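You operate a simulated robot arm through the tools that you are given. There is no shell and no other tool.

You are at the controls of a simulated two-armed robot. One attempt, no reset.

TASK
Pipe a big cream blob on the brown cupcake and put it back.
Fine: one blob in the middle, from the piping press; back into its hollow in the teal tray; leave the sliding board out.
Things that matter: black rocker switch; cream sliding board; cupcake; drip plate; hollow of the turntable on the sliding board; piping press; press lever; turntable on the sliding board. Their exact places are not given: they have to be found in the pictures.

The check looks at the end state, three seconds after you hand in, the way a careful person would. Anything else that was tipped, shoved, dropped, spilled or broken makes it a failure.

THE ROBOT
Two 6-joint arms with two-finger grippers on one trunk, on a base that drives. Base frame: it is fixed to the floor where the robot stands at the start and does not move with it; the origin is under the middle of the robot, x ahead of it, y to its left, z up. Lengths are in mm, angles in degrees, forces in N, time in s.
The left shoulder is at the start at [30, 178, 1063], the right one opposite. With the tool pointing down near the work surface each hand reaches from about 560 to 760 mm from the robot's upright axis, wherever it stands, measured 20 degrees to its own side. Places, roughly: black rocker switch [600, -300, 800]; cream sliding board [600, -200, 800]; drip plate [800, -200, 800]; hollow of the turntable on the sliding board [700, -200, 800]; piping press [700, -200, 900]; press lever [800, -300, 900]; turntable on the sliding board [700, -200, 800]. Payload 2.54 kg a hand.
Tool frame (each hand has its own): the origin (TCP) lies between the finger pads and is the grasp point; the fingertips stand 30 mm ahead of it; z points along the fingers, y is the line along which they close. The gripper opens to 116 mm. The gripper's body begins 95 mm behind the TCP.
Orientation is that of the tool frame in the base frame, as a unit quaternion [w, x, y, z]. With the fingers straight down and closing along the base's y, the tool's x points along the base's -x, its y along +y and its z along -z.

THE INTERFACE
- The arms move only by the tool move_arm. It takes "left_steps", "right_steps" or both (then of equal length, played together; a hand with none holds still); each is a list that holds one entry, the list of rows, each a list of 7 numbers: the shift along the base's x, y, z in mm, then the turn, a rotation vector about the base's x, y, z in degrees, then the closure, from 0 (fully open) to 1 (shut). In form: [[[x, y, z, rx, ry, rz, claw], ...]]. A call has 1 to 20 rows; each row shifts and turns the commanded pose from where the row before left it. A row lasts 0.2 s, in which the tool goes at most 50 mm and 8.6 degrees; a call with a longer step from one row to the next is refused whole, and so is a gripper value outside its range. A pose out of reach is approached as far as the arm can. The call stops where the force on the tool passes 50 N (or 10 N more than at its start, if that is more) or the arm is blocked; 0.2 s more then pass. The fingers move at their own pace (about 153 mm/s each) and stop on an object; they squeeze with about 40 N. The grip force told is the motor's: it shows also when the fingers shut on nothing. Time passes only in rows, and 0.2 s behind the last, so rows that do not move let the fingers close. The reply holds the time, the measured pose of the TCP, the force on the tool along the base axes, the opening and the grip force, in the units named above and with some noise, with the torque about the TCP (base axes, N m) and any sound that the robot's microphone picked up.
- Cameras (640 x 400 px; columns grow to the right, rows downward): "scene" is now at [34.5, -35.3, 1778.1]; the picture's right is [-0.51, -0.86, 0.00], its down [-0.70, 0.41, -0.59] and it looks along [0.51, -0.30, -0.81] (base axes); focal length 279 px, centre (320, 200). "left" rides on the left gripper at [69, 15, -122] in its tool frame; the picture's right is [-0.21, 0.98, 0.00], its down [-0.83, -0.18, -0.53] and it looks along [-0.52, -0.11, 0.85] (tool axes); focal length 251 px, centre (320, 200). "right" rides on the right gripper at [69, -15, -122] in its tool frame; the picture's right is [0.21, 0.98, 0.00], its down [-0.83, 0.18, -0.53] and it looks along [-0.52, 0.11, 0.85] (tool axes); focal length 251 px, centre (320, 200).
- camera(camera): a new picture of that camera. No time passes.
- slide_trunk(by): slides the trunk up (or, below 0, down) by that many mm; the arms and the scene camera ride with it, the base frame stays. It gives what a move gives, with no picture.
- base_move(legs): drives the robot by 1 to 6 legs, each [ahead, left, turn to the left] in mm, mm and degrees, along the robot's own axes; the way and the turn of a leg run together, so that a leg with both is an arc; at most 1500 mm and 180 degrees a leg. The arms and the cameras ride along, it lands a little off, and it stops where it bumps. It gives what a move gives.
- head_to(pan, tilt): turns the head with the scene camera to pan (to the left, within 143 degrees either way) and tilt (down, from -29 to 69), counted from straight ahead of the robot. It gives what a move gives.
- locate(camera, pixels): there is no depth. For up to 12 entries [column, row, z] of the newest picture of that camera ("zoom" is the newest enlarged one), the place [x, y] in the base frame at which the ray of that pixel passes the height z, good to about 3 mm. No time passes.
- inspect(camera, box): a new picture of the part [left, top, right, bottom] of that camera's present view, enlarged. No time passes.
- close_job(): hands the job in; it is judged then, once.

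Open the grippers and draw the arms clear of the work before you hand the job in, unless the task says otherwise.

The tools are called after "Call:" as a command line: name --argument value ..., lists and objects as JSON in quotes. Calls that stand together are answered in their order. move_arm: Moves the arms, as the interface text tells. Its arguments: {"type":"object","properties":{"left_steps":{"type":"array","items":{"type":"array","items":{"type":"array","items":{"type":"number"}}}},"right_steps":{"type":"array","items":{"type":"array","items":{"type":"array","items":{"type":"number"}}}}},"required":[]} The other tools are called the same way: slide_trunk (by) slides the trunk up or down; base_move (legs) drives the base; head_to (pan, tilt) turns the head that bears the scene camera; camera (camera) takes a picture; locate (camera, pixels) gives the place at which the rays of pixels pass given heights; inspect (camera, box) takes an enlarged picture of a part of a camera's view; close_job () hands the job in.

At the start:

```text
clock: 0.0
left_tool_pos: [558.5, -66.0, 1211.1]
left_tcp_rot: [0.001, 0.0, 1.0, 0.001]
left_contact_force: [-0.8, -0.5, -1.1]
left_moment: [0.02, -0.03, -0.02]
left_gripper_width: 115.8
left_finger_force: 0.1
right_tool_pos: [307.9, -362.1, 1180.2]
right_tcp_rot: [0.001, 0.001, 1.0, 0.0]
right_contact_force: [0.0, 0.6, -0.1]
right_moment: [-0.03, 0.02, 0.02]
right_gripper_width: 115.8
right_finger_force: 0.1
trunk travel left (down, up): [-275.0, 265.0]
robot x, y, heading: [1.1, -0.2, 0.1]
head pan, tilt: [-30.5, 54.0]
```

scene: 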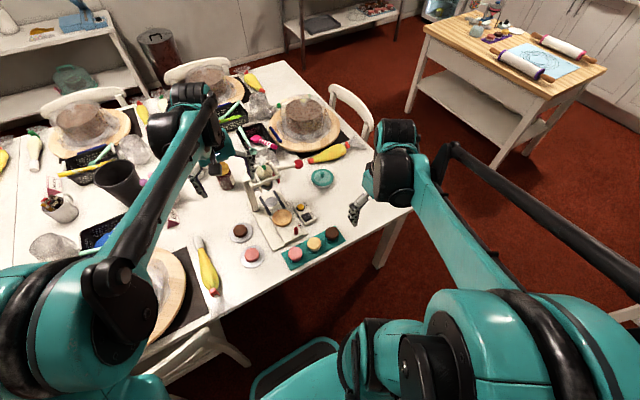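
right: 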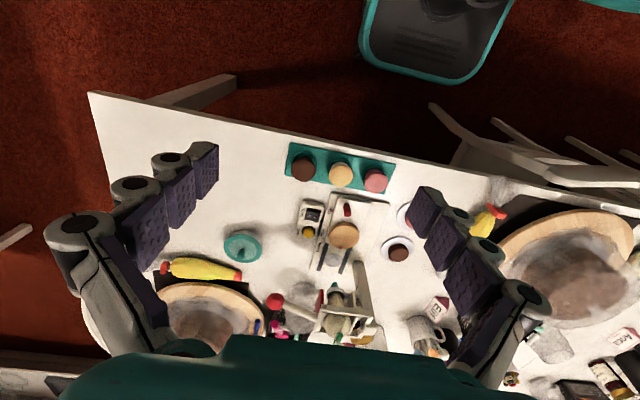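
left: 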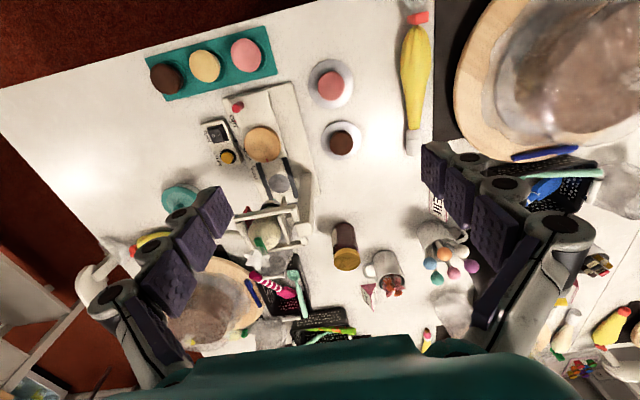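

The scene shows the press around (265,190), the teal tray with three cupcakes around (313,248), and a brown cupcake both in the tray (332,233) and on a plate (240,231). I'll enlarge those areas.

Call:
inspect --camera "scene" --box '[210, 140, 370, 280]'

Call:
inspect --camera "left" --box '[130, 20, 370, 280]'

Call:
inspect --camera "right" --box '[210, 130, 430, 360]'

```text
2.86 times, centred on (290, 210) of scene
```

zoom: 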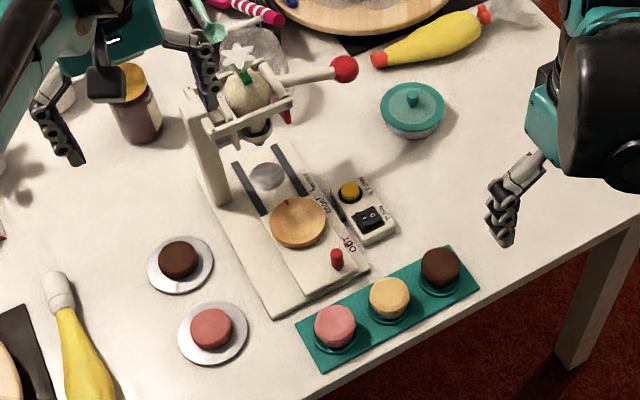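

```text
1.54 times, centred on (250, 150) of left
```

zoom: 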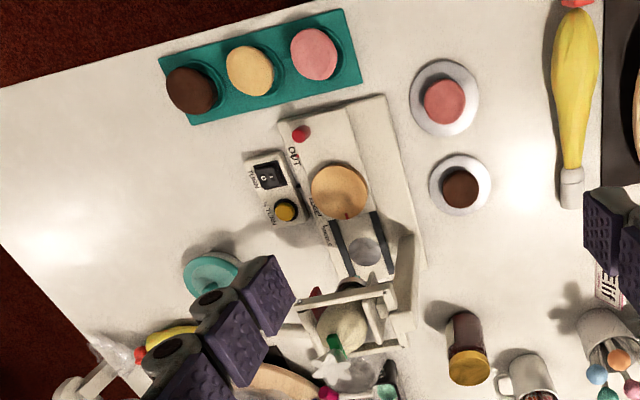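

```text
1.74 times, centred on (320, 245) of right
```

zoom: 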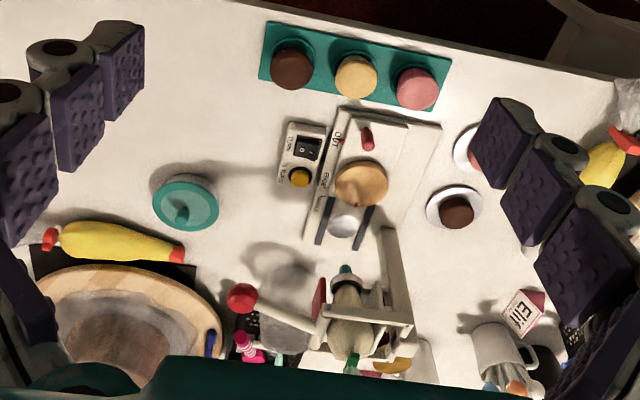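

I want to read the labels on the board and the switch box, so I enlarge those more tightly.

Call:
inspect --camera "left" --box '[195, 80, 295, 200]'

Call:
inspect --camera "scene" --box '[255, 180, 345, 250]'

Call:
inspect --camera "right" --box '[280, 180, 380, 290]'

Call:
locate --camera "scene" --pixels '[[332, 233, 800], [332, 233, 760], [283, 218, 800], [283, 218, 760], [297, 232, 800], [297, 232, 760]]'

Call:
locate --camera "left" --pixels '[[165, 79, 800], [165, 79, 760], [262, 144, 800], [262, 144, 760], [238, 107, 800], [238, 107, 760]]'

```text
3.33 times, centred on (245, 140) of left
```

zoom: 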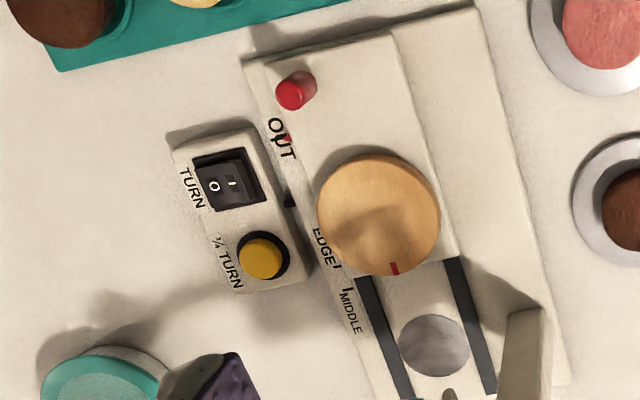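

```text
5.71 times, centred on (300, 215) of scene
```

zoom: 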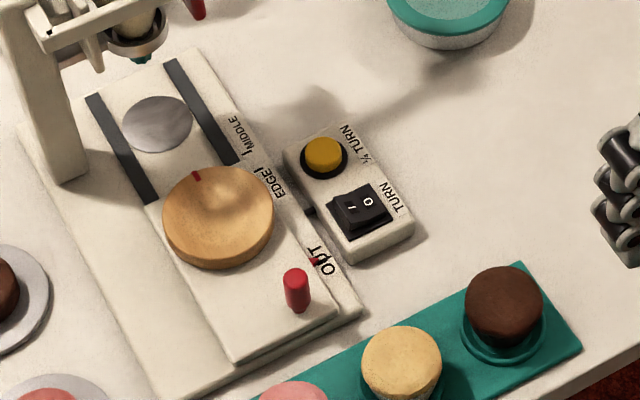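

```text
3.64 times, centred on (330, 235) of right
```

zoom: 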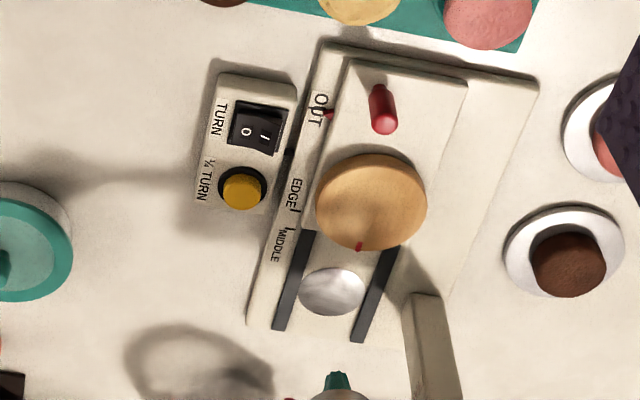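

```text
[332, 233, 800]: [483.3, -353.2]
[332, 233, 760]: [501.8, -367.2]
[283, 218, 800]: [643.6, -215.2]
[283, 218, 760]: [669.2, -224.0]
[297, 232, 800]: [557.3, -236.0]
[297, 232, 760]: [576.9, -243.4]
```

```text
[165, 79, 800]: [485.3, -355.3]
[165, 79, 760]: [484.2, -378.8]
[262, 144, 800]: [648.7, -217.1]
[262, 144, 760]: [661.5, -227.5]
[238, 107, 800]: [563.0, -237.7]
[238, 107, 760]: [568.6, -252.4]
```

The board's red pointer stands at OUT, with EDGE and MIDDLE marks further in. The rocker is labelled TURN and the yellow button ¼ TURN. Next I triangulate the tray cupcakes, plates, lever ball and marks using both views.

Call:
locate --camera "scene" --pixels '[[320, 233, 800], [307, 244, 800], [294, 254, 800], [296, 164, 900], [296, 164, 1000], [284, 269, 755], [332, 244, 755]]'

Call:
camera --camera "left"

Call:
inspect --camera "scene" --box '[280, 215, 350, 275]'

Call:
inspect --camera "left" --box '[140, 20, 290, 110]'

Call:
inspect --camera "scene" --box '[240, 150, 310, 200]'

```text
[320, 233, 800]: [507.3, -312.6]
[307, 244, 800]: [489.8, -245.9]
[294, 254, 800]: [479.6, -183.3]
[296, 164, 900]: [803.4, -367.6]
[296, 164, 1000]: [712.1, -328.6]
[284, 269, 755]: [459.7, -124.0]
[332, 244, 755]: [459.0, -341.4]
```

```text
taken
```

left: 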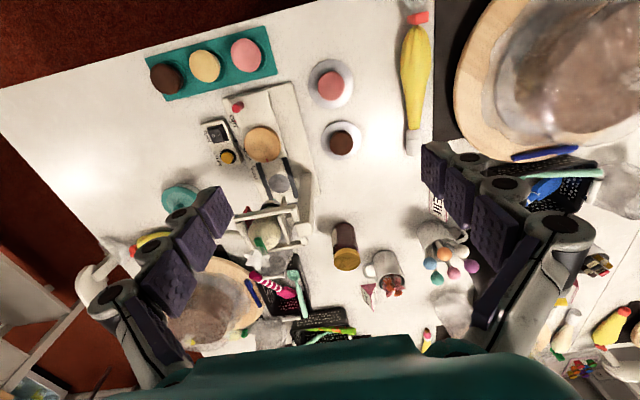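

```text
6.67 times, centred on (315, 245) of scene
```

zoom: 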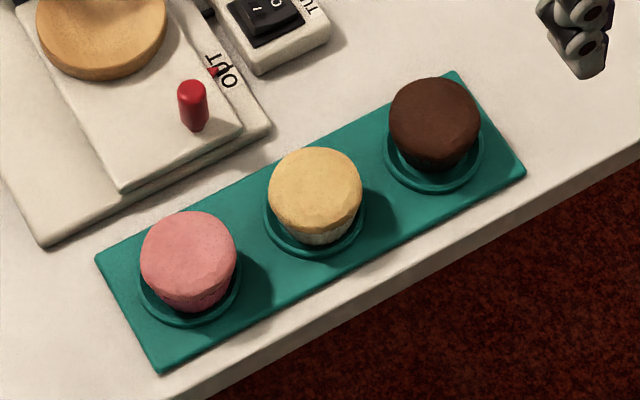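

```text
4.27 times, centred on (215, 65) of left
```

zoom: 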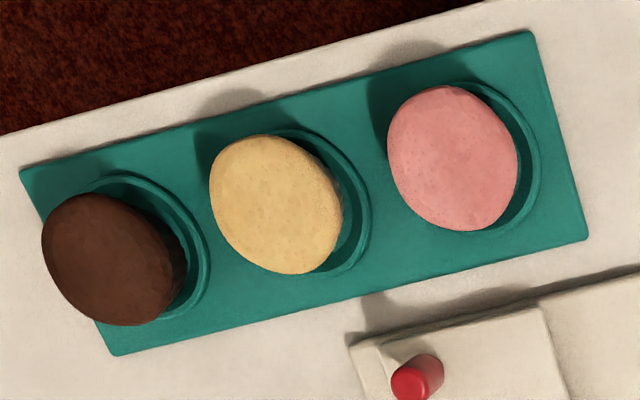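

```text
8.00 times, centred on (275, 175) of scene
```

zoom: 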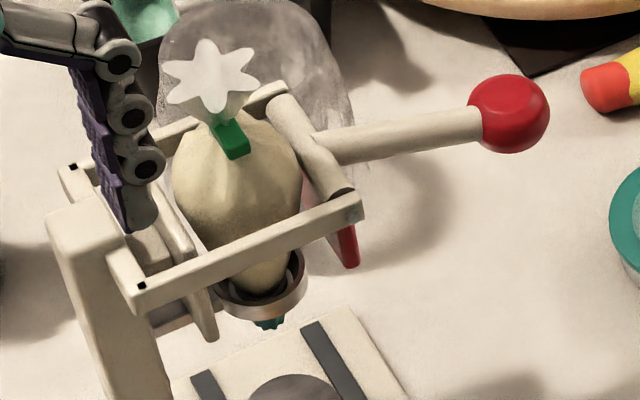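

The lever is a shaft with an arm ending in a red ball, and a paddle that squeezes the bag. I triangulate the ball (right view at 275,301; scene at 305.5,164) and the nozzle.

Call:
camera --camera "right"

Call:
camera --camera "scene"

Call:
locate --camera "right" --pixels '[[275, 301, 850], [275, 301, 900], [275, 301, 950], [275, 301, 1000], [344, 235, 784], [303, 168, 800], [318, 286, 850], [318, 286, 950]]'

Call:
locate --camera "scene" --pixels '[[296.5, 157, 850], [296.5, 157, 900], [296.5, 157, 950], [296.5, 157, 1000], [274, 190, 850], [274, 190, 900]]'

```text
taken
```

right: 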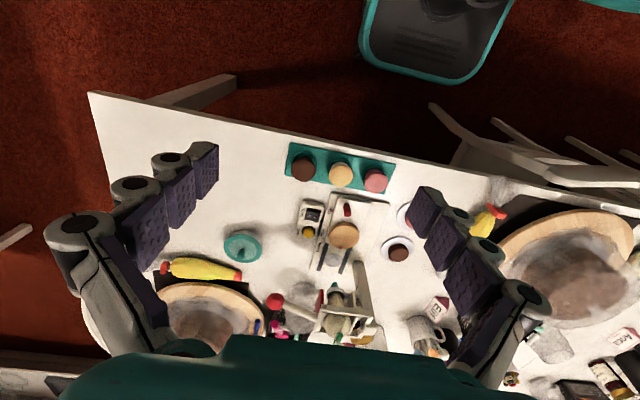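

```text
taken
```

scene: 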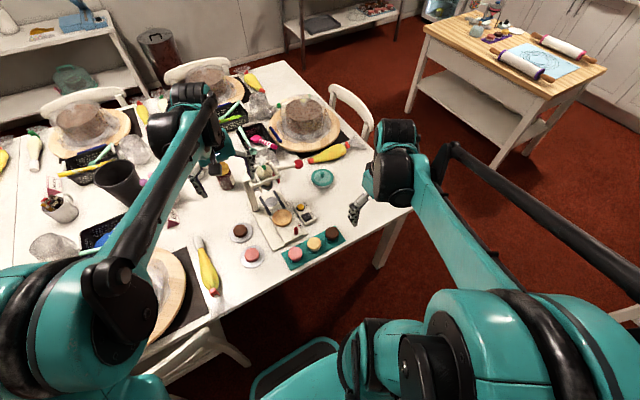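

```text
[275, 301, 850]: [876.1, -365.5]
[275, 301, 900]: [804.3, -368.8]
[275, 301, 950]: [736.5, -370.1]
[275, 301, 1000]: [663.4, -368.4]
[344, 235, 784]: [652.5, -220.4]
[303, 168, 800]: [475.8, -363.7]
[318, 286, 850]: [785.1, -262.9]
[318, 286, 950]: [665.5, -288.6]
```

```text
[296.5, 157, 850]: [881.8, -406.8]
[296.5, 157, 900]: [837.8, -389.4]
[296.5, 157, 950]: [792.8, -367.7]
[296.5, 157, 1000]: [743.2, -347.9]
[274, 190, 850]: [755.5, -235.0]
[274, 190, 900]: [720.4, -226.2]
```

The ball sits near (802,-370,900), which is beyond reach from here, so I check how far ahead the base's front edge extends and where the table edge is.

Call:
locate --camera "right" --pixels '[[435, 82, 200], [435, 82, 400], [370, 60, 300], [340, 142, 755], [92, 95, 755], [560, 180, 755]]'

Call:
inspect --camera "right" --box '[340, 0, 640, 190]'

Call:
inspect --camera "scene" --box '[160, 240, 440, 400]'

```text
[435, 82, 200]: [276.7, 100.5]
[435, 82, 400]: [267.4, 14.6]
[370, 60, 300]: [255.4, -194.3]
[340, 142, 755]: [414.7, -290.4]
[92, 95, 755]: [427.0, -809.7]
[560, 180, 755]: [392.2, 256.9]
```

```text
2.11 times, centred on (490, 95) of right
```

zoom: 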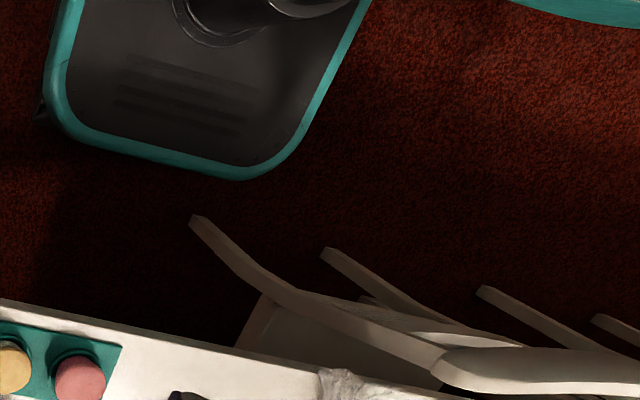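

```text
2.29 times, centred on (300, 320) of scene
```

zoom: 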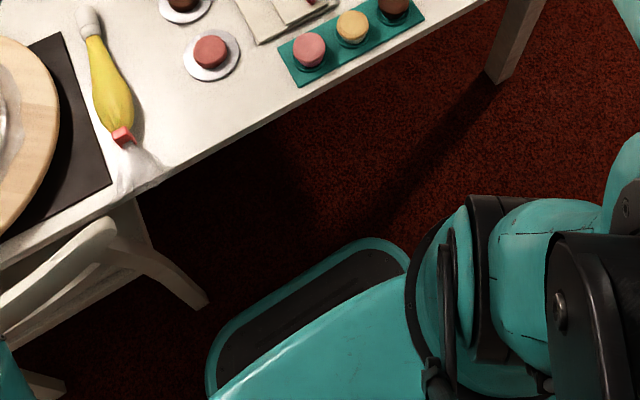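

The base front is near x≈270 and the table edge near x≈415. The brown tray cupcake's top is at about (485,-355,800), and the tray runs along y, so I'll grip it along x. I bring the right hand over it with a 90° yaw, staying well above it.

Call:
move_arm --right_steps '[[[16, 0, -10, 0, 0, 8.2, 0], [16, 0, -20, 0, 0, 8.2, 0], [16, 0, -20, 0, 0, 8.2, 0], [16, 0, -20, 0, 0, 8.2, 0], [16, 0, -20, 0, 0, 8.2, 0], [16, 1, -20, 0, 0, 8.2, 0], [16, 1, -20, 0, 0, 8.2, 0], [16, 1, -20, 0, 0, 8.2, 0], [16, 1, -20, 0, 0, 8.2, 0], [16, 1, -20, 0, 0, 8.2, 0], [17, 2, -20, 0, 0, 8, 0]]]'

Call:
camera --camera "right"

Call:
inspect --camera "scene" --box '[210, 140, 370, 280]'

```text
clock: 2.4
left_tool_pos: [559.1, -66.5, 1211.5]
left_tcp_rot: [-0.001, 0.0, 1.0, 0.0]
left_contact_force: [0.0, 0.6, 0.0]
left_moment: [-0.03, 0.01, 0.02]
left_gripper_width: 116.1
left_finger_force: 0.1
right_tool_pos: [484.2, -357.0, 968.1]
right_tcp_rot: [0.001, 0.708, -0.706, -0.001]
right_contact_force: [0.4, -0.3, 0.2]
right_moment: [0.0, -0.02, -0.01]
right_gripper_width: 115.9
right_finger_force: 0.0
trunk travel left (down, up): [-275.0, 265.0]
robot x, y, heading: [-0.0, 1.5, -0.0]
head pan, tilt: [-30.5, 54.0]
```

```text
taken
```

right: 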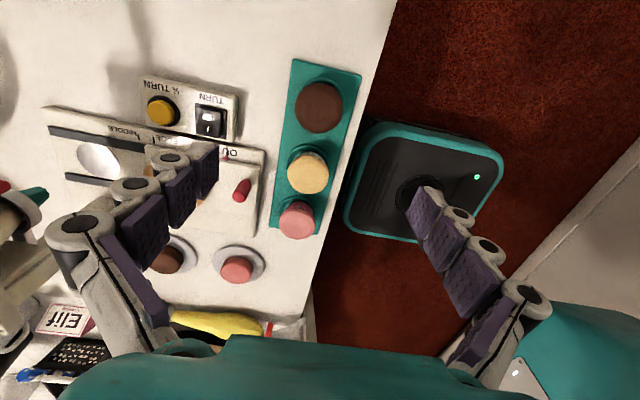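

```text
2.86 times, centred on (290, 210) of scene
```

zoom: 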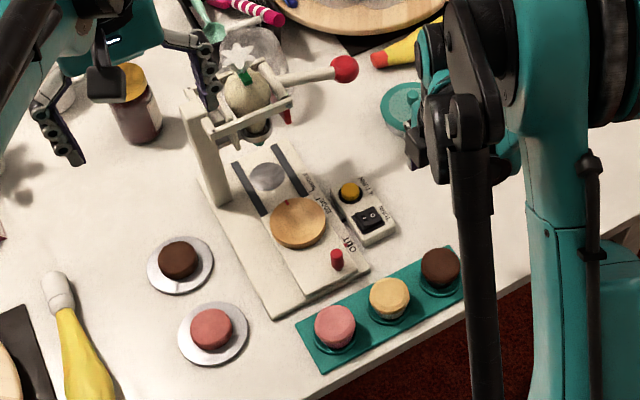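

I check the turntable's red mark again and locate the tray features from the right wrist view, where the cupcake top is at (319,107).

Call:
inspect --camera "scene" --box '[255, 180, 345, 250]'

Call:
locate --camera "right" --pixels '[[319, 107, 800], [308, 173, 800], [298, 219, 800], [292, 60, 760], [362, 73, 760], [317, 236, 760], [270, 226, 760]]'

Call:
inspect --camera "right" --box '[130, 40, 400, 250]'

Call:
inspect --camera "right" --box '[280, 60, 360, 140]'

```text
5.71 times, centred on (300, 215) of scene
```

zoom: 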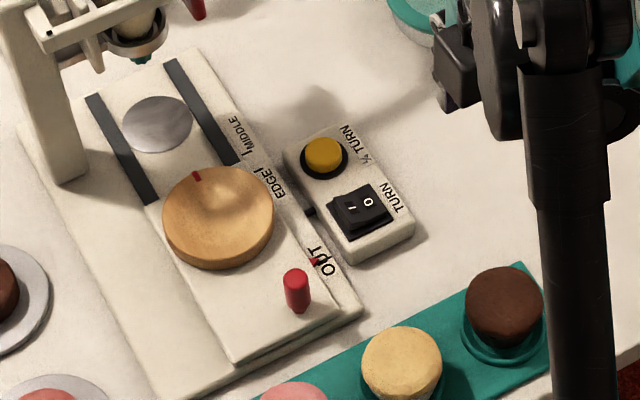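

```text
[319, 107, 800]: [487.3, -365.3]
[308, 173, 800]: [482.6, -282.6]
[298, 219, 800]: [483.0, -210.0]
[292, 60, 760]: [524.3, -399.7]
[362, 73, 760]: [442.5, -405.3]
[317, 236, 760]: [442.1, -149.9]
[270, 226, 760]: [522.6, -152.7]
```

```text
1.90 times, centred on (265, 145) of right
```

zoom: 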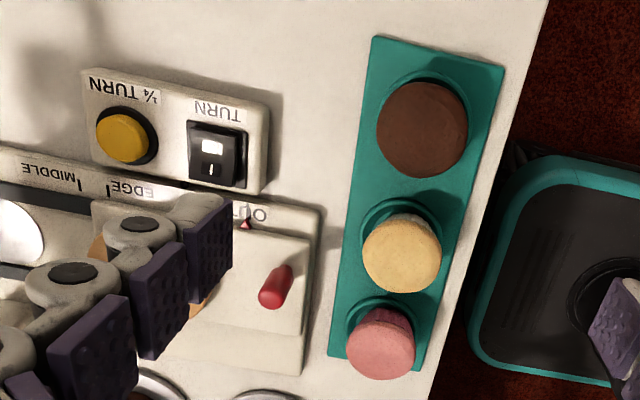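

```text
5.00 times, centred on (320, 100) of right
```

zoom: 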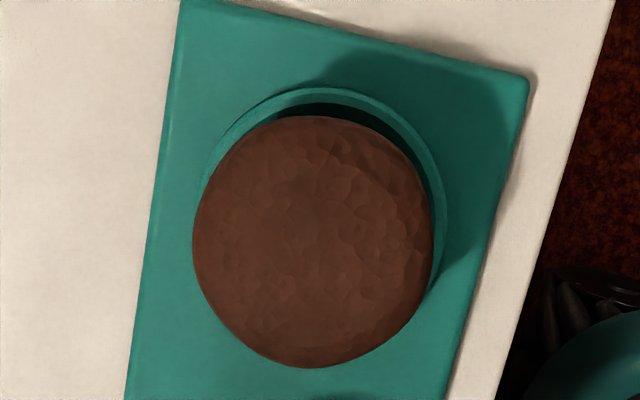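

The red mark on the turntable hasn't moved, so it isn't turning. Combining the three views puts the cupcake near (486,-361) with its top at about z≈785. I lower the hand partway and look again.

Call:
move_arm --right_steps '[[[1, -4, -40, 0, 0, 0, 0], [0, 0, -40, 0, 0, 0, 0], [0, 0, -30, 0, 0, 0, 0]]]'

Call:
camera --camera "right"

Call:
inspect --camera "scene" --box '[280, 200, 380, 275]'

Call:
inspect --camera "left" --box '[100, 20, 250, 120]'

```text
clock: 3.2
left_tool_pos: [559.7, -65.6, 1211.7]
left_tcp_rot: [0.0, 0.0, 1.0, 0.0]
left_contact_force: [-0.1, -0.4, -0.2]
left_moment: [0.02, 0.05, 0.01]
left_gripper_width: 116.1
left_finger_force: 0.0
right_tool_pos: [484.5, -360.3, 858.7]
right_tcp_rot: [0.0, -0.707, 0.707, 0.0]
right_contact_force: [-0.2, 0.1, -0.1]
right_moment: [0.01, 0.01, 0.01]
right_gripper_width: 115.9
right_finger_force: 0.0
trunk travel left (down, up): [-275.0, 265.0]
robot x, y, heading: [0.5, -0.0, -0.2]
head pan, tilt: [-30.5, 54.0]
```

```text
taken
```

right: 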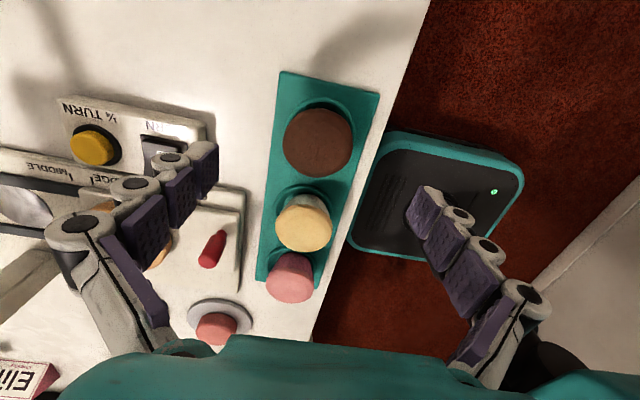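

```text
5.33 times, centred on (330, 238) of scene
```

zoom: 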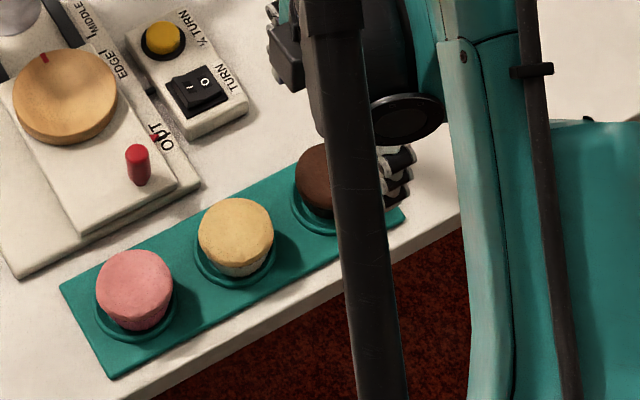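

```text
4.00 times, centred on (175, 70) of left
```

zoom: 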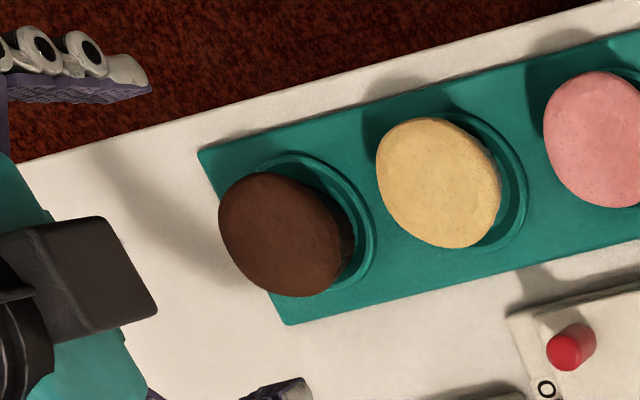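

I locate the cupcake and tray again from this closer right view: top centre at (319,143), tray corners at (281,71) and (380,94).

Call:
locate --camera "right" --pixels '[[319, 143, 785], [319, 143, 795], [304, 223, 785], [281, 71, 745], [380, 94, 745], [281, 71, 760], [380, 94, 760], [322, 292, 750]]'

Call:
locate --camera "left" --pixels '[[165.5, 79.5, 785], [165.5, 79.5, 795], [142, 57, 745], [142, 57, 760], [167, 101, 745], [167, 101, 760]]'

```text
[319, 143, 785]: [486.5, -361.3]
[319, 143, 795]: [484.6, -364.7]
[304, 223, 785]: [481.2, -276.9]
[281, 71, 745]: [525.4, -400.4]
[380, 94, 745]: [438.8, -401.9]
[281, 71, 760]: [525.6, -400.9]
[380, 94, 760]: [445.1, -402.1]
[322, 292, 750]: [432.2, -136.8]
```

```text
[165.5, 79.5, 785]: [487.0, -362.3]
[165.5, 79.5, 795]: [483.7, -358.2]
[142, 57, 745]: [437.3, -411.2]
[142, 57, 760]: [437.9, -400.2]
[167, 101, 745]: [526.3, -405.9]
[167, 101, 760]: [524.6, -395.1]
```

The cupcake is at (486,-361.5) with its top at about 785, and the tray surface is at about 755. I descend to TCP z≈792, so the tips are near 762, and part-close the fingers.

Call:
move_arm --right_steps '[[[1, -2, -30, 0, 0, 0, 0], [0, 0, -25, 0, 0, 0, 0.2], [0, 0, -13, 0, 0, 0, 0.3], [0, 0, 0, 0, 0, 0, 0.45], [0, 0, 0, 0, 0, 0, 0.5], [0, 0, 0, 0, 0, 0, 0.55]]]'

Call:
camera --camera "right"

Call:
inspect --camera "left" --box '[100, 20, 250, 120]'

```text
clock: 4.6
left_tool_pos: [558.6, -64.9, 1212.8]
left_tcp_rot: [0.001, 0.0, 1.0, 0.0]
left_contact_force: [0.2, -0.2, -0.6]
left_moment: [0.01, 0.01, -0.02]
left_gripper_width: 116.1
left_finger_force: 0.1
right_tool_pos: [496.9, -364.3, 795.7]
right_tcp_rot: [-0.001, -0.707, 0.707, 0.002]
right_contact_force: [-1.8, 0.9, 1.5]
right_moment: [-0.02, 0.03, 0.0]
right_gripper_width: 53.3
right_finger_force: 10.0
right hand out of reach, approached as far as the arm can: row 2, 3
trunk travel left (down, up): [-275.0, 265.0]
robot x, y, heading: [-1.7, 0.6, 0.2]
head pan, tilt: [-30.5, 54.0]
```

```text
taken
```

right: 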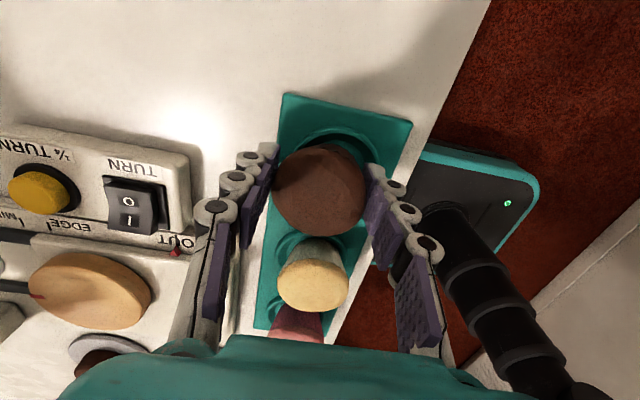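

```text
4.00 times, centred on (175, 70) of left
```

zoom: 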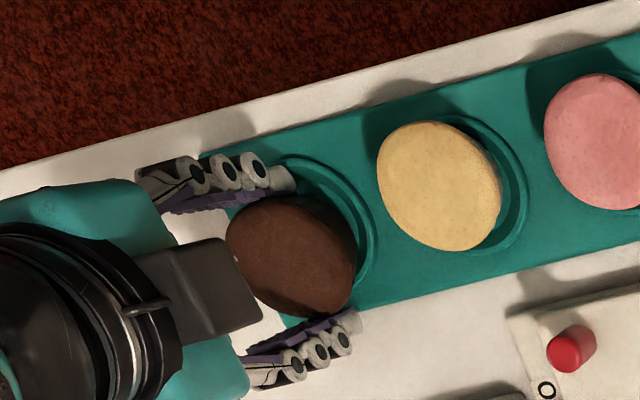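

The pose was slightly out of reach, too close in, and the hand drifted to x=497 before closing. I reopen and rise to check the cupcake, then back the base up a little.

Call:
move_arm --right_steps '[[[0, 0, 0, 0, 0, 0, 0.3], [0, 0, 0, 0, 0, 0, 0], [0, 0, 30, 0, 0, 0, 0], [0, 0, 40, 0, 0, 0, 0], [0, 0, 0, 0, 0, 0, 0]]]'

Call:
camera --camera "right"

Call:
inspect --camera "left" --box '[100, 20, 250, 120]'

```text
clock: 5.8
left_tool_pos: [558.6, -66.2, 1211.2]
left_tcp_rot: [-0.001, 0.0, 1.0, 0.0]
left_contact_force: [0.1, 1.3, 0.8]
left_moment: [-0.01, 0.02, -0.01]
left_gripper_width: 115.7
left_finger_force: 0.2
right_tool_pos: [496.6, -367.3, 867.1]
right_tcp_rot: [0.0, -0.707, 0.708, 0.0]
right_contact_force: [0.3, -0.7, 0.0]
right_moment: [0.01, -0.01, 0.0]
right_gripper_width: 116.2
right_finger_force: 0.0
trunk travel left (down, up): [-275.0, 265.0]
robot x, y, heading: [2.5, 1.2, 0.3]
head pan, tilt: [-30.5, 54.0]
```

```text
taken
```

right: 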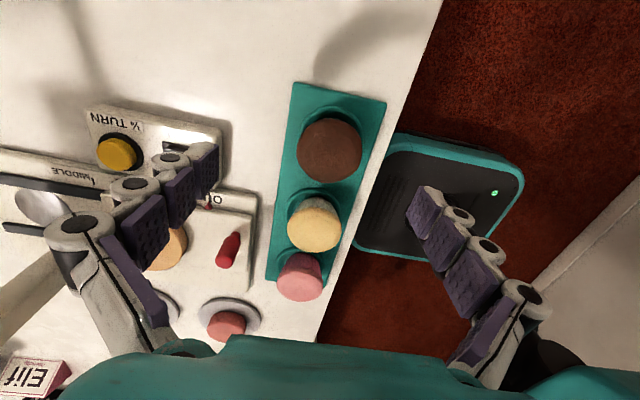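

```text
4.00 times, centred on (175, 70) of left
```

zoom: 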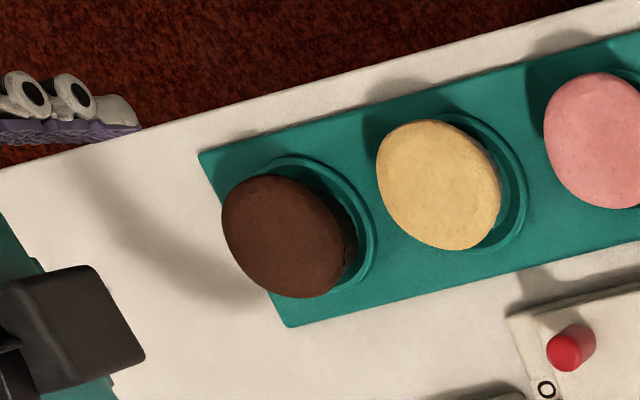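

The cupcake has settled back in its hollow and the tray hasn't shifted. I drive the base back 50 mm for better reach, first raising the right hand.

Call:
move_arm --right_steps '[[[0, 0, 40, 0, 0, 0, 0]]]'

Call:
base_move --legs '[[-50, 0, 0]]'

Call:
camera --camera "right"

Call:
camera --camera "left"

Call:
camera --camera "scene"

```text
clock: 6.2
left_tool_pos: [557.6, -64.6, 1212.4]
left_tcp_rot: [0.0, 0.0, 1.0, 0.0]
left_contact_force: [0.2, 0.3, 0.0]
left_moment: [-0.02, -0.03, 0.0]
left_gripper_width: 116.0
left_finger_force: 0.0
right_tool_pos: [498.1, -365.8, 905.8]
right_tcp_rot: [0.0, -0.707, 0.707, -0.001]
right_contact_force: [0.4, 0.4, 0.4]
right_moment: [-0.01, -0.02, 0.02]
right_gripper_width: 115.8
right_finger_force: 0.0
trunk travel left (down, up): [-275.0, 265.0]
robot x, y, heading: [2.4, 1.2, -0.0]
head pan, tilt: [-30.5, 54.0]
```

```text
clock: 7.1
left_tool_pos: [507.5, -65.7, 1213.3]
left_tcp_rot: [0.001, 0.0, 1.0, 0.0]
left_contact_force: [-0.1, -0.7, -1.2]
left_moment: [-0.01, -0.08, 0.0]
left_gripper_width: 116.0
left_finger_force: 0.1
right_tool_pos: [448.8, -366.1, 906.2]
right_tcp_rot: [-0.001, 0.707, -0.707, 0.001]
right_contact_force: [-0.4, 0.3, 0.2]
right_moment: [-0.03, -0.04, 0.0]
right_gripper_width: 116.0
right_finger_force: 0.0
trunk travel left (down, up): [-275.0, 265.0]
robot x, y, heading: [-48.4, -3.7, 0.0]
head pan, tilt: [-30.5, 54.0]
```

```text
taken
```

right: 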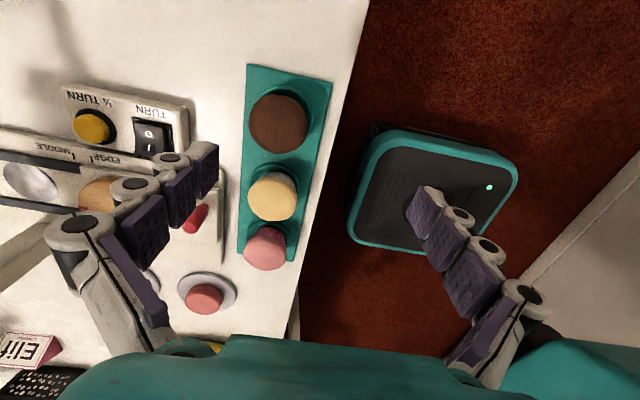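

```text
taken
```

left: 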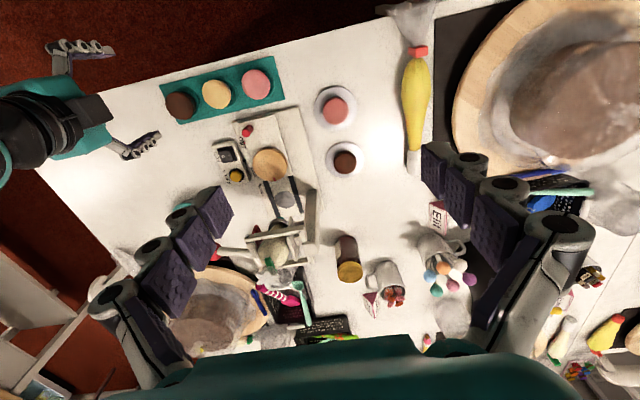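

```text
taken
```

scene: 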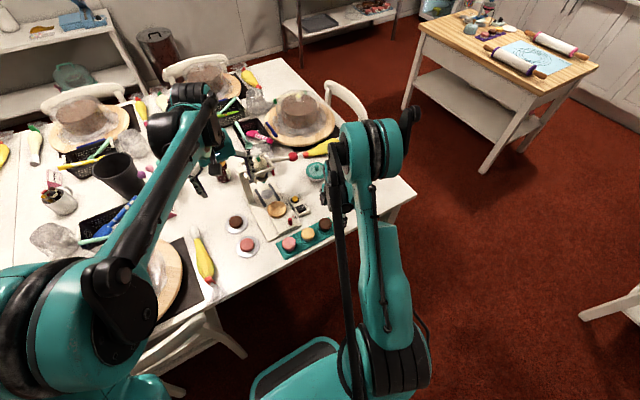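

I re-locate the cupcake from both wrist cameras after the drive: right (279,122), left (181,105).

Call:
inspect --camera "right" --box '[230, 60, 350, 180]'

Call:
inspect --camera "left" --box '[150, 40, 300, 130]'

Call:
locate --camera "right" --pixels '[[279, 122, 785], [272, 197, 785], [248, 65, 755], [333, 85, 755]]'

Call:
locate --camera "left" --pixels '[[181, 105, 785], [216, 94.5, 785], [271, 164, 784], [271, 164, 774]]'

```text
3.33 times, centred on (290, 120) of right
```

zoom: 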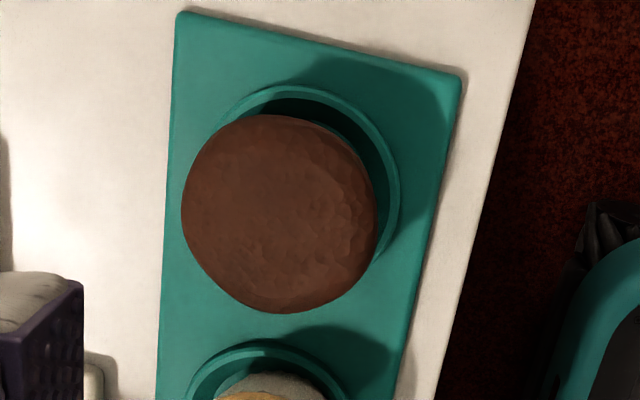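

```text
4.27 times, centred on (225, 85) of left
```

zoom: 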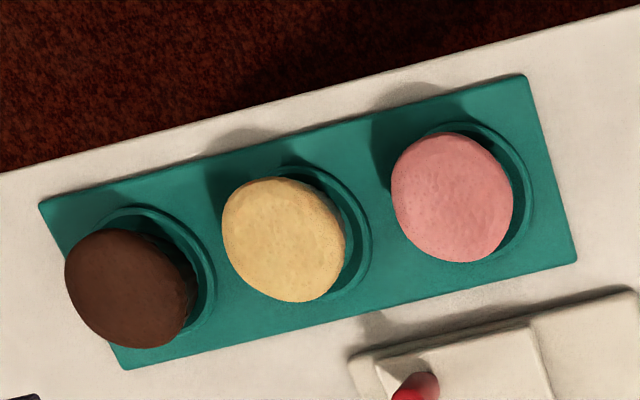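

```text
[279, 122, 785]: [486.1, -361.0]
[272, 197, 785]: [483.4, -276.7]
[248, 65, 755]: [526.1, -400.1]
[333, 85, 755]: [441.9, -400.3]
```

```text
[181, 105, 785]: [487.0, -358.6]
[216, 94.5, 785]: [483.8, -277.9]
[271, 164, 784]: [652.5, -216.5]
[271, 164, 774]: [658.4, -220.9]
```

The cupcake is at (486,-361,785). I move the hand above it and descend in stages with the fingers partly open.

Call:
move_arm --right_steps '[[[37, 5, 0, 0, 0, 0, 0], [0, 0, -40, 0, 0, 0, 0], [0, 0, -40, 0, 0, 0, 0], [0, 0, -20, 0, 0, 0, 0.2], [0, 0, -14, 0, 0, 0, 0.3], [0, 0, 0, 0, 0, 0, 0.35]]]'

Call:
camera --camera "right"

Call:
inspect --camera "left" --box '[130, 40, 280, 140]'

```text
clock: 8.5
left_tool_pos: [508.2, -67.2, 1211.6]
left_tcp_rot: [-0.001, 0.001, 1.0, 0.0]
left_contact_force: [-0.3, -0.4, 0.1]
left_moment: [-0.02, -0.01, -0.01]
left_gripper_width: 116.0
left_finger_force: 0.1
right_tool_pos: [483.7, -362.1, 790.1]
right_tcp_rot: [-0.001, -0.707, 0.707, 0.0]
right_contact_force: [-0.6, 0.2, 0.2]
right_moment: [-0.02, 0.01, -0.01]
right_gripper_width: 75.4
right_finger_force: 0.1
trunk travel left (down, up): [-275.0, 265.0]
robot x, y, heading: [-54.7, -2.0, 0.1]
head pan, tilt: [-30.5, 54.0]
```

```text
taken
```

right: 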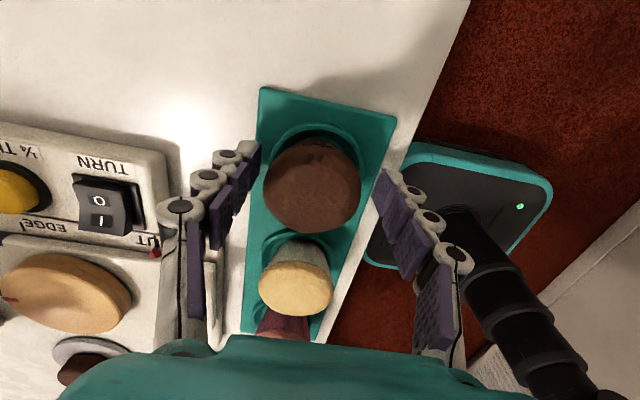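

```text
4.00 times, centred on (205, 90) of left
```

zoom: 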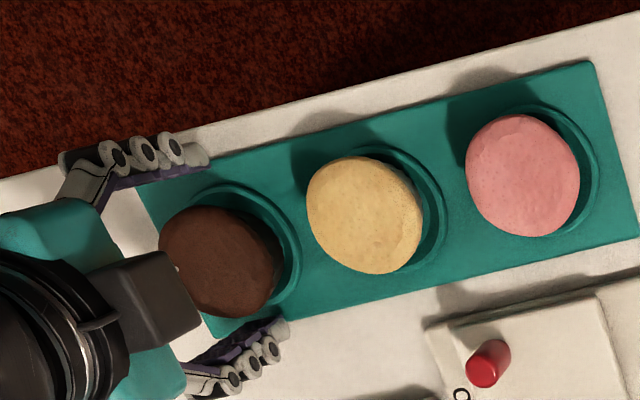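

The fingers straddle the cupcake evenly, with about 15 px to spare on each side. I close gradually and watch the grip force.

Call:
move_arm --right_steps '[[[0, 0, 0, 0, 0, 0, 0.45], [0, 0, 0, 0, 0, 0, 0.5], [0, 0, 0, 0, 0, 0, 0.55], [0, 0, 0, 0, 0, 0, 0.57]]]'

Call:
camera --camera "right"

```text
clock: 9.5
left_tool_pos: [508.7, -63.8, 1212.5]
left_tcp_rot: [-0.001, 0.001, 1.0, 0.0]
left_contact_force: [-0.2, 0.5, 0.3]
left_moment: [-0.03, 0.0, 0.0]
left_gripper_width: 116.3
left_finger_force: 0.1
right_tool_pos: [484.8, -362.3, 790.5]
right_tcp_rot: [-0.001, 0.707, -0.707, 0.001]
right_contact_force: [6.4, -2.7, 12.7]
right_moment: [-0.05, -0.29, -0.04]
right_gripper_width: 53.2
right_finger_force: 39.9
trunk travel left (down, up): [-275.0, 265.0]
robot x, y, heading: [-48.0, -1.8, 0.0]
head pan, tilt: [-30.5, 54.0]
```

```text
taken
```

right: 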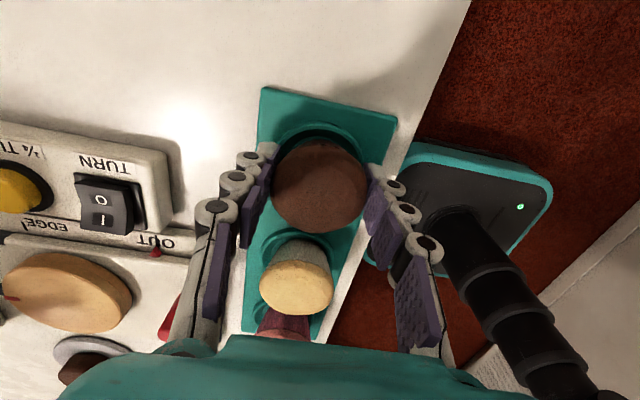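

It is gripped at 53 mm. I ease to a slightly lighter closure and lift a little to check that it comes cleanly out of the hollow.

Call:
move_arm --right_steps '[[[0, 0, 5, 0, 0, 0, 0.56], [0, 0, 10, 0, 0, 0, 0.56], [0, 0, 25, 0, 0, 0, 0.56], [0, 0, 30, 0, 0, 0, 0.56]]]'

Call:
camera --camera "right"

Call:
inspect --camera "left" --box '[130, 40, 330, 200]'

```text
clock: 10.5
left_tool_pos: [507.6, -66.1, 1212.7]
left_tcp_rot: [0.001, 0.001, 1.0, 0.0]
left_contact_force: [-0.3, -0.4, 0.2]
left_moment: [-0.03, -0.02, -0.02]
left_gripper_width: 115.8
left_finger_force: 0.1
right_tool_pos: [481.6, -359.9, 861.2]
right_tcp_rot: [0.0, 0.707, -0.707, 0.0]
right_contact_force: [-0.2, 1.2, -0.7]
right_moment: [-0.03, -0.01, -0.01]
right_gripper_width: 53.2
right_finger_force: 39.3
trunk travel left (down, up): [-275.0, 265.0]
robot x, y, heading: [-53.8, 0.6, 0.1]
head pan, tilt: [-30.5, 54.0]
```

```text
taken
```

right: 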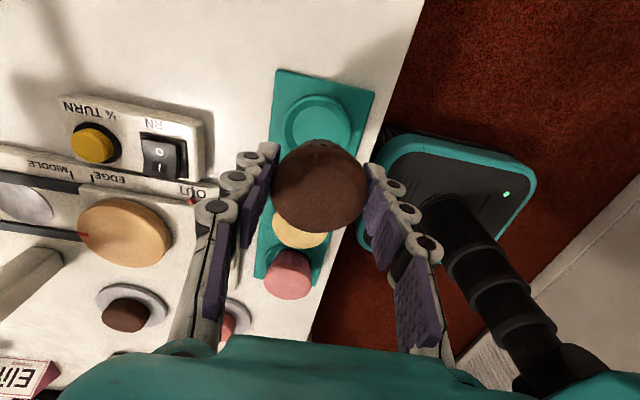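

```text
2.50 times, centred on (230, 120) of left
```

zoom: 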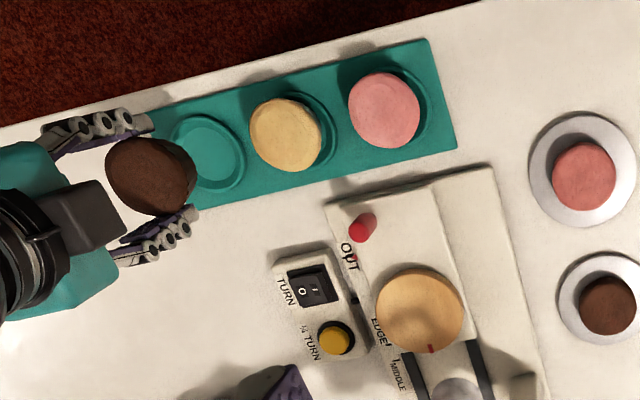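

The cupcake is out cleanly. I locate the empty hollow (right 319,127; left 184,102) and the turntable (right 125,231; left 270,164), with enlargements.

Call:
locate --camera "right" --pixels '[[319, 127, 755], [319, 127, 745], [125, 231, 785], [125, 231, 775], [125, 231, 765]]'

Call:
camera --camera "left"

Call:
locate --camera "left" --pixels '[[184.4, 102, 755], [184.4, 102, 745], [270, 164, 785], [270, 164, 775], [270, 164, 765]]'

Call:
inspect --camera "right" --box '[0, 130, 220, 290]'

Call:
inspect --camera "scene" --box '[240, 180, 340, 250]'

Call:
inspect --camera "left" --box '[220, 110, 330, 200]'

```text
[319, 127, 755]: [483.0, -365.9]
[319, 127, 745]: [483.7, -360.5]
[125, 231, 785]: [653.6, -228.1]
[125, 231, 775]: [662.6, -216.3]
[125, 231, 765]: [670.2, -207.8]
```

```text
taken
```

left: 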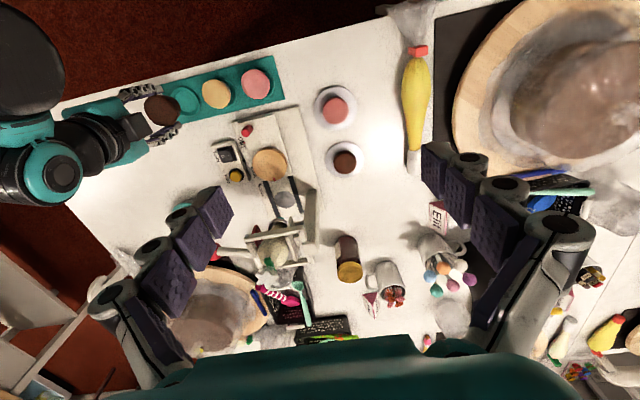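

```text
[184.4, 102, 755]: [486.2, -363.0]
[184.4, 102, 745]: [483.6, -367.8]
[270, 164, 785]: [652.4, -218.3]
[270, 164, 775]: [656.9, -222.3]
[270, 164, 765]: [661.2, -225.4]
```

```text
2.50 times, centred on (110, 210) of right
```

zoom: 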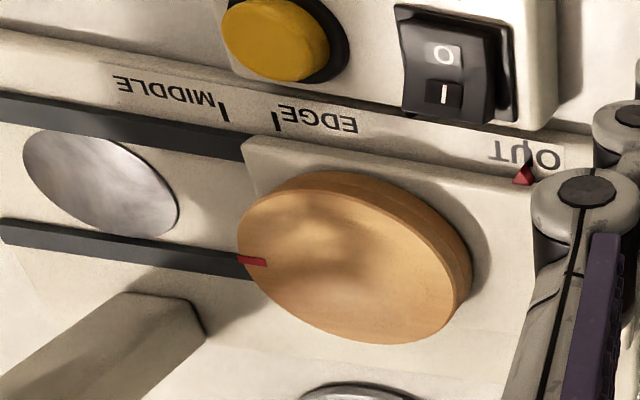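

```text
5.71 times, centred on (290, 215) of scene
```

zoom: 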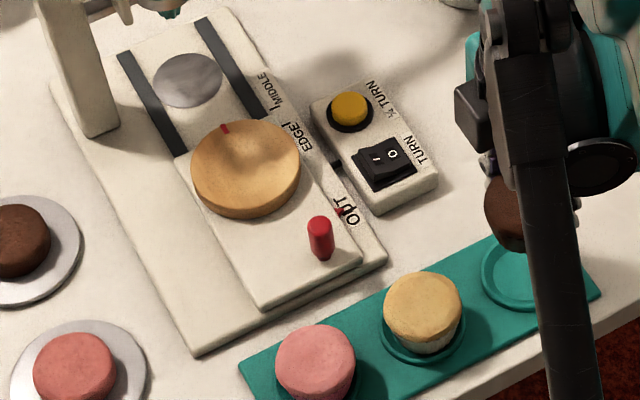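

```text
4.44 times, centred on (275, 155) of left
```

zoom: 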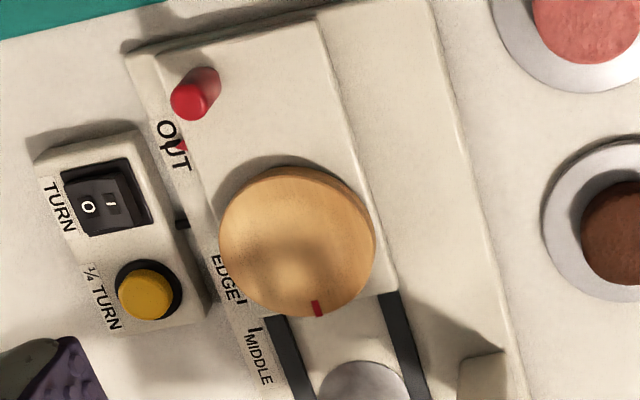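

The turntable centre is about (656,-221,780). Before carrying the cupcake there, I check how close the press frame is to the hand's body, using the scene, left and board-tick views.

Call:
inspect --camera "scene" --box '[230, 140, 310, 200]'

Call:
inspect --camera "left" --box '[190, 170, 340, 290]'

Call:
locate --camera "left" --pixels '[[242.3, 142.6, 765], [257.7, 177.5, 765], [259.2, 184.3, 765], [284.5, 199, 765], [245, 131, 785]]'

```text
6.67 times, centred on (270, 170) of scene
```

zoom: 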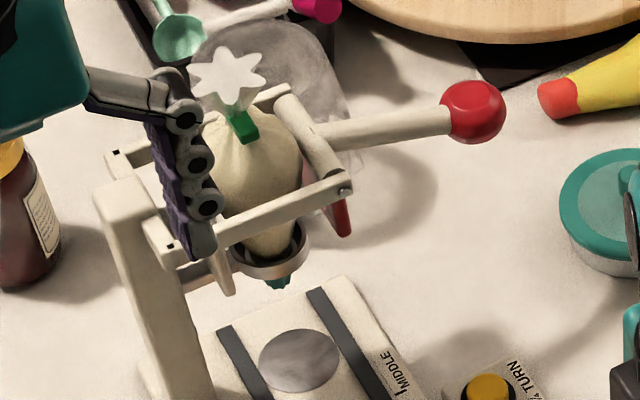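

```text
3.33 times, centred on (265, 230) of left
```

zoom: 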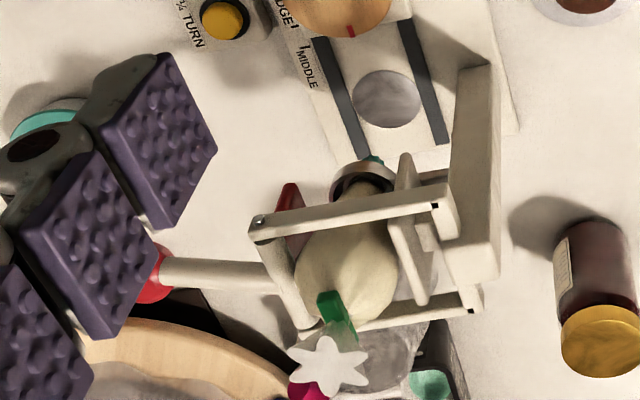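

```text
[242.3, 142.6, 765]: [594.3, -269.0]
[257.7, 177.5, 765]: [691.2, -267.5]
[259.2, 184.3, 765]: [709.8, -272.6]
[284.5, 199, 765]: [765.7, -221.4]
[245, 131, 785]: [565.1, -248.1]
```

I triangulate the front crossbar ends: scene (274.2,168) and (248.3,178); left (246.4,238.4) and (300,229).

Call:
locate --camera "left" --pixels '[[246.4, 238.4, 880], [246.4, 238.4, 920], [300, 229, 880], [300, 229, 920], [280.6, 218, 820], [280.6, 218, 850]]'

Call:
camera --camera "scene"

Call:
locate --camera "scene" --pixels '[[274.2, 168, 880], [274.2, 168, 920], [248.3, 178.3, 880], [248.3, 178.3, 920], [263.7, 183.2, 820], [263.7, 183.2, 850], [293.5, 156.7, 880], [293.5, 156.7, 920]]'

```text
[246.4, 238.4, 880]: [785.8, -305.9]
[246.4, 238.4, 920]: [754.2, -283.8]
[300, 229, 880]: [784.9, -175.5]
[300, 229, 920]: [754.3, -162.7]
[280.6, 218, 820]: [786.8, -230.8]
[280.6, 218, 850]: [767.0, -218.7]
```

```text
taken
```

scene: 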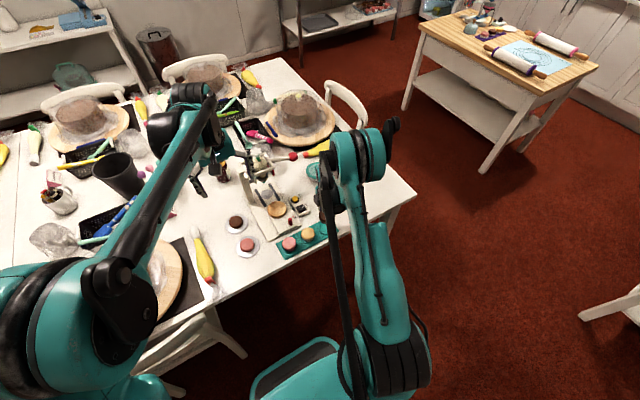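

```text
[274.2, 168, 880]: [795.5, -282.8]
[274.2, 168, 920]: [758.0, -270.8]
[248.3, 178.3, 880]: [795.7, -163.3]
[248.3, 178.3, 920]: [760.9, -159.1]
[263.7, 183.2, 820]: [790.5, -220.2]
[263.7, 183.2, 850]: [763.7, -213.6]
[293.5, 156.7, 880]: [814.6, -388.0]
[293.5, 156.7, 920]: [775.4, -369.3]
```

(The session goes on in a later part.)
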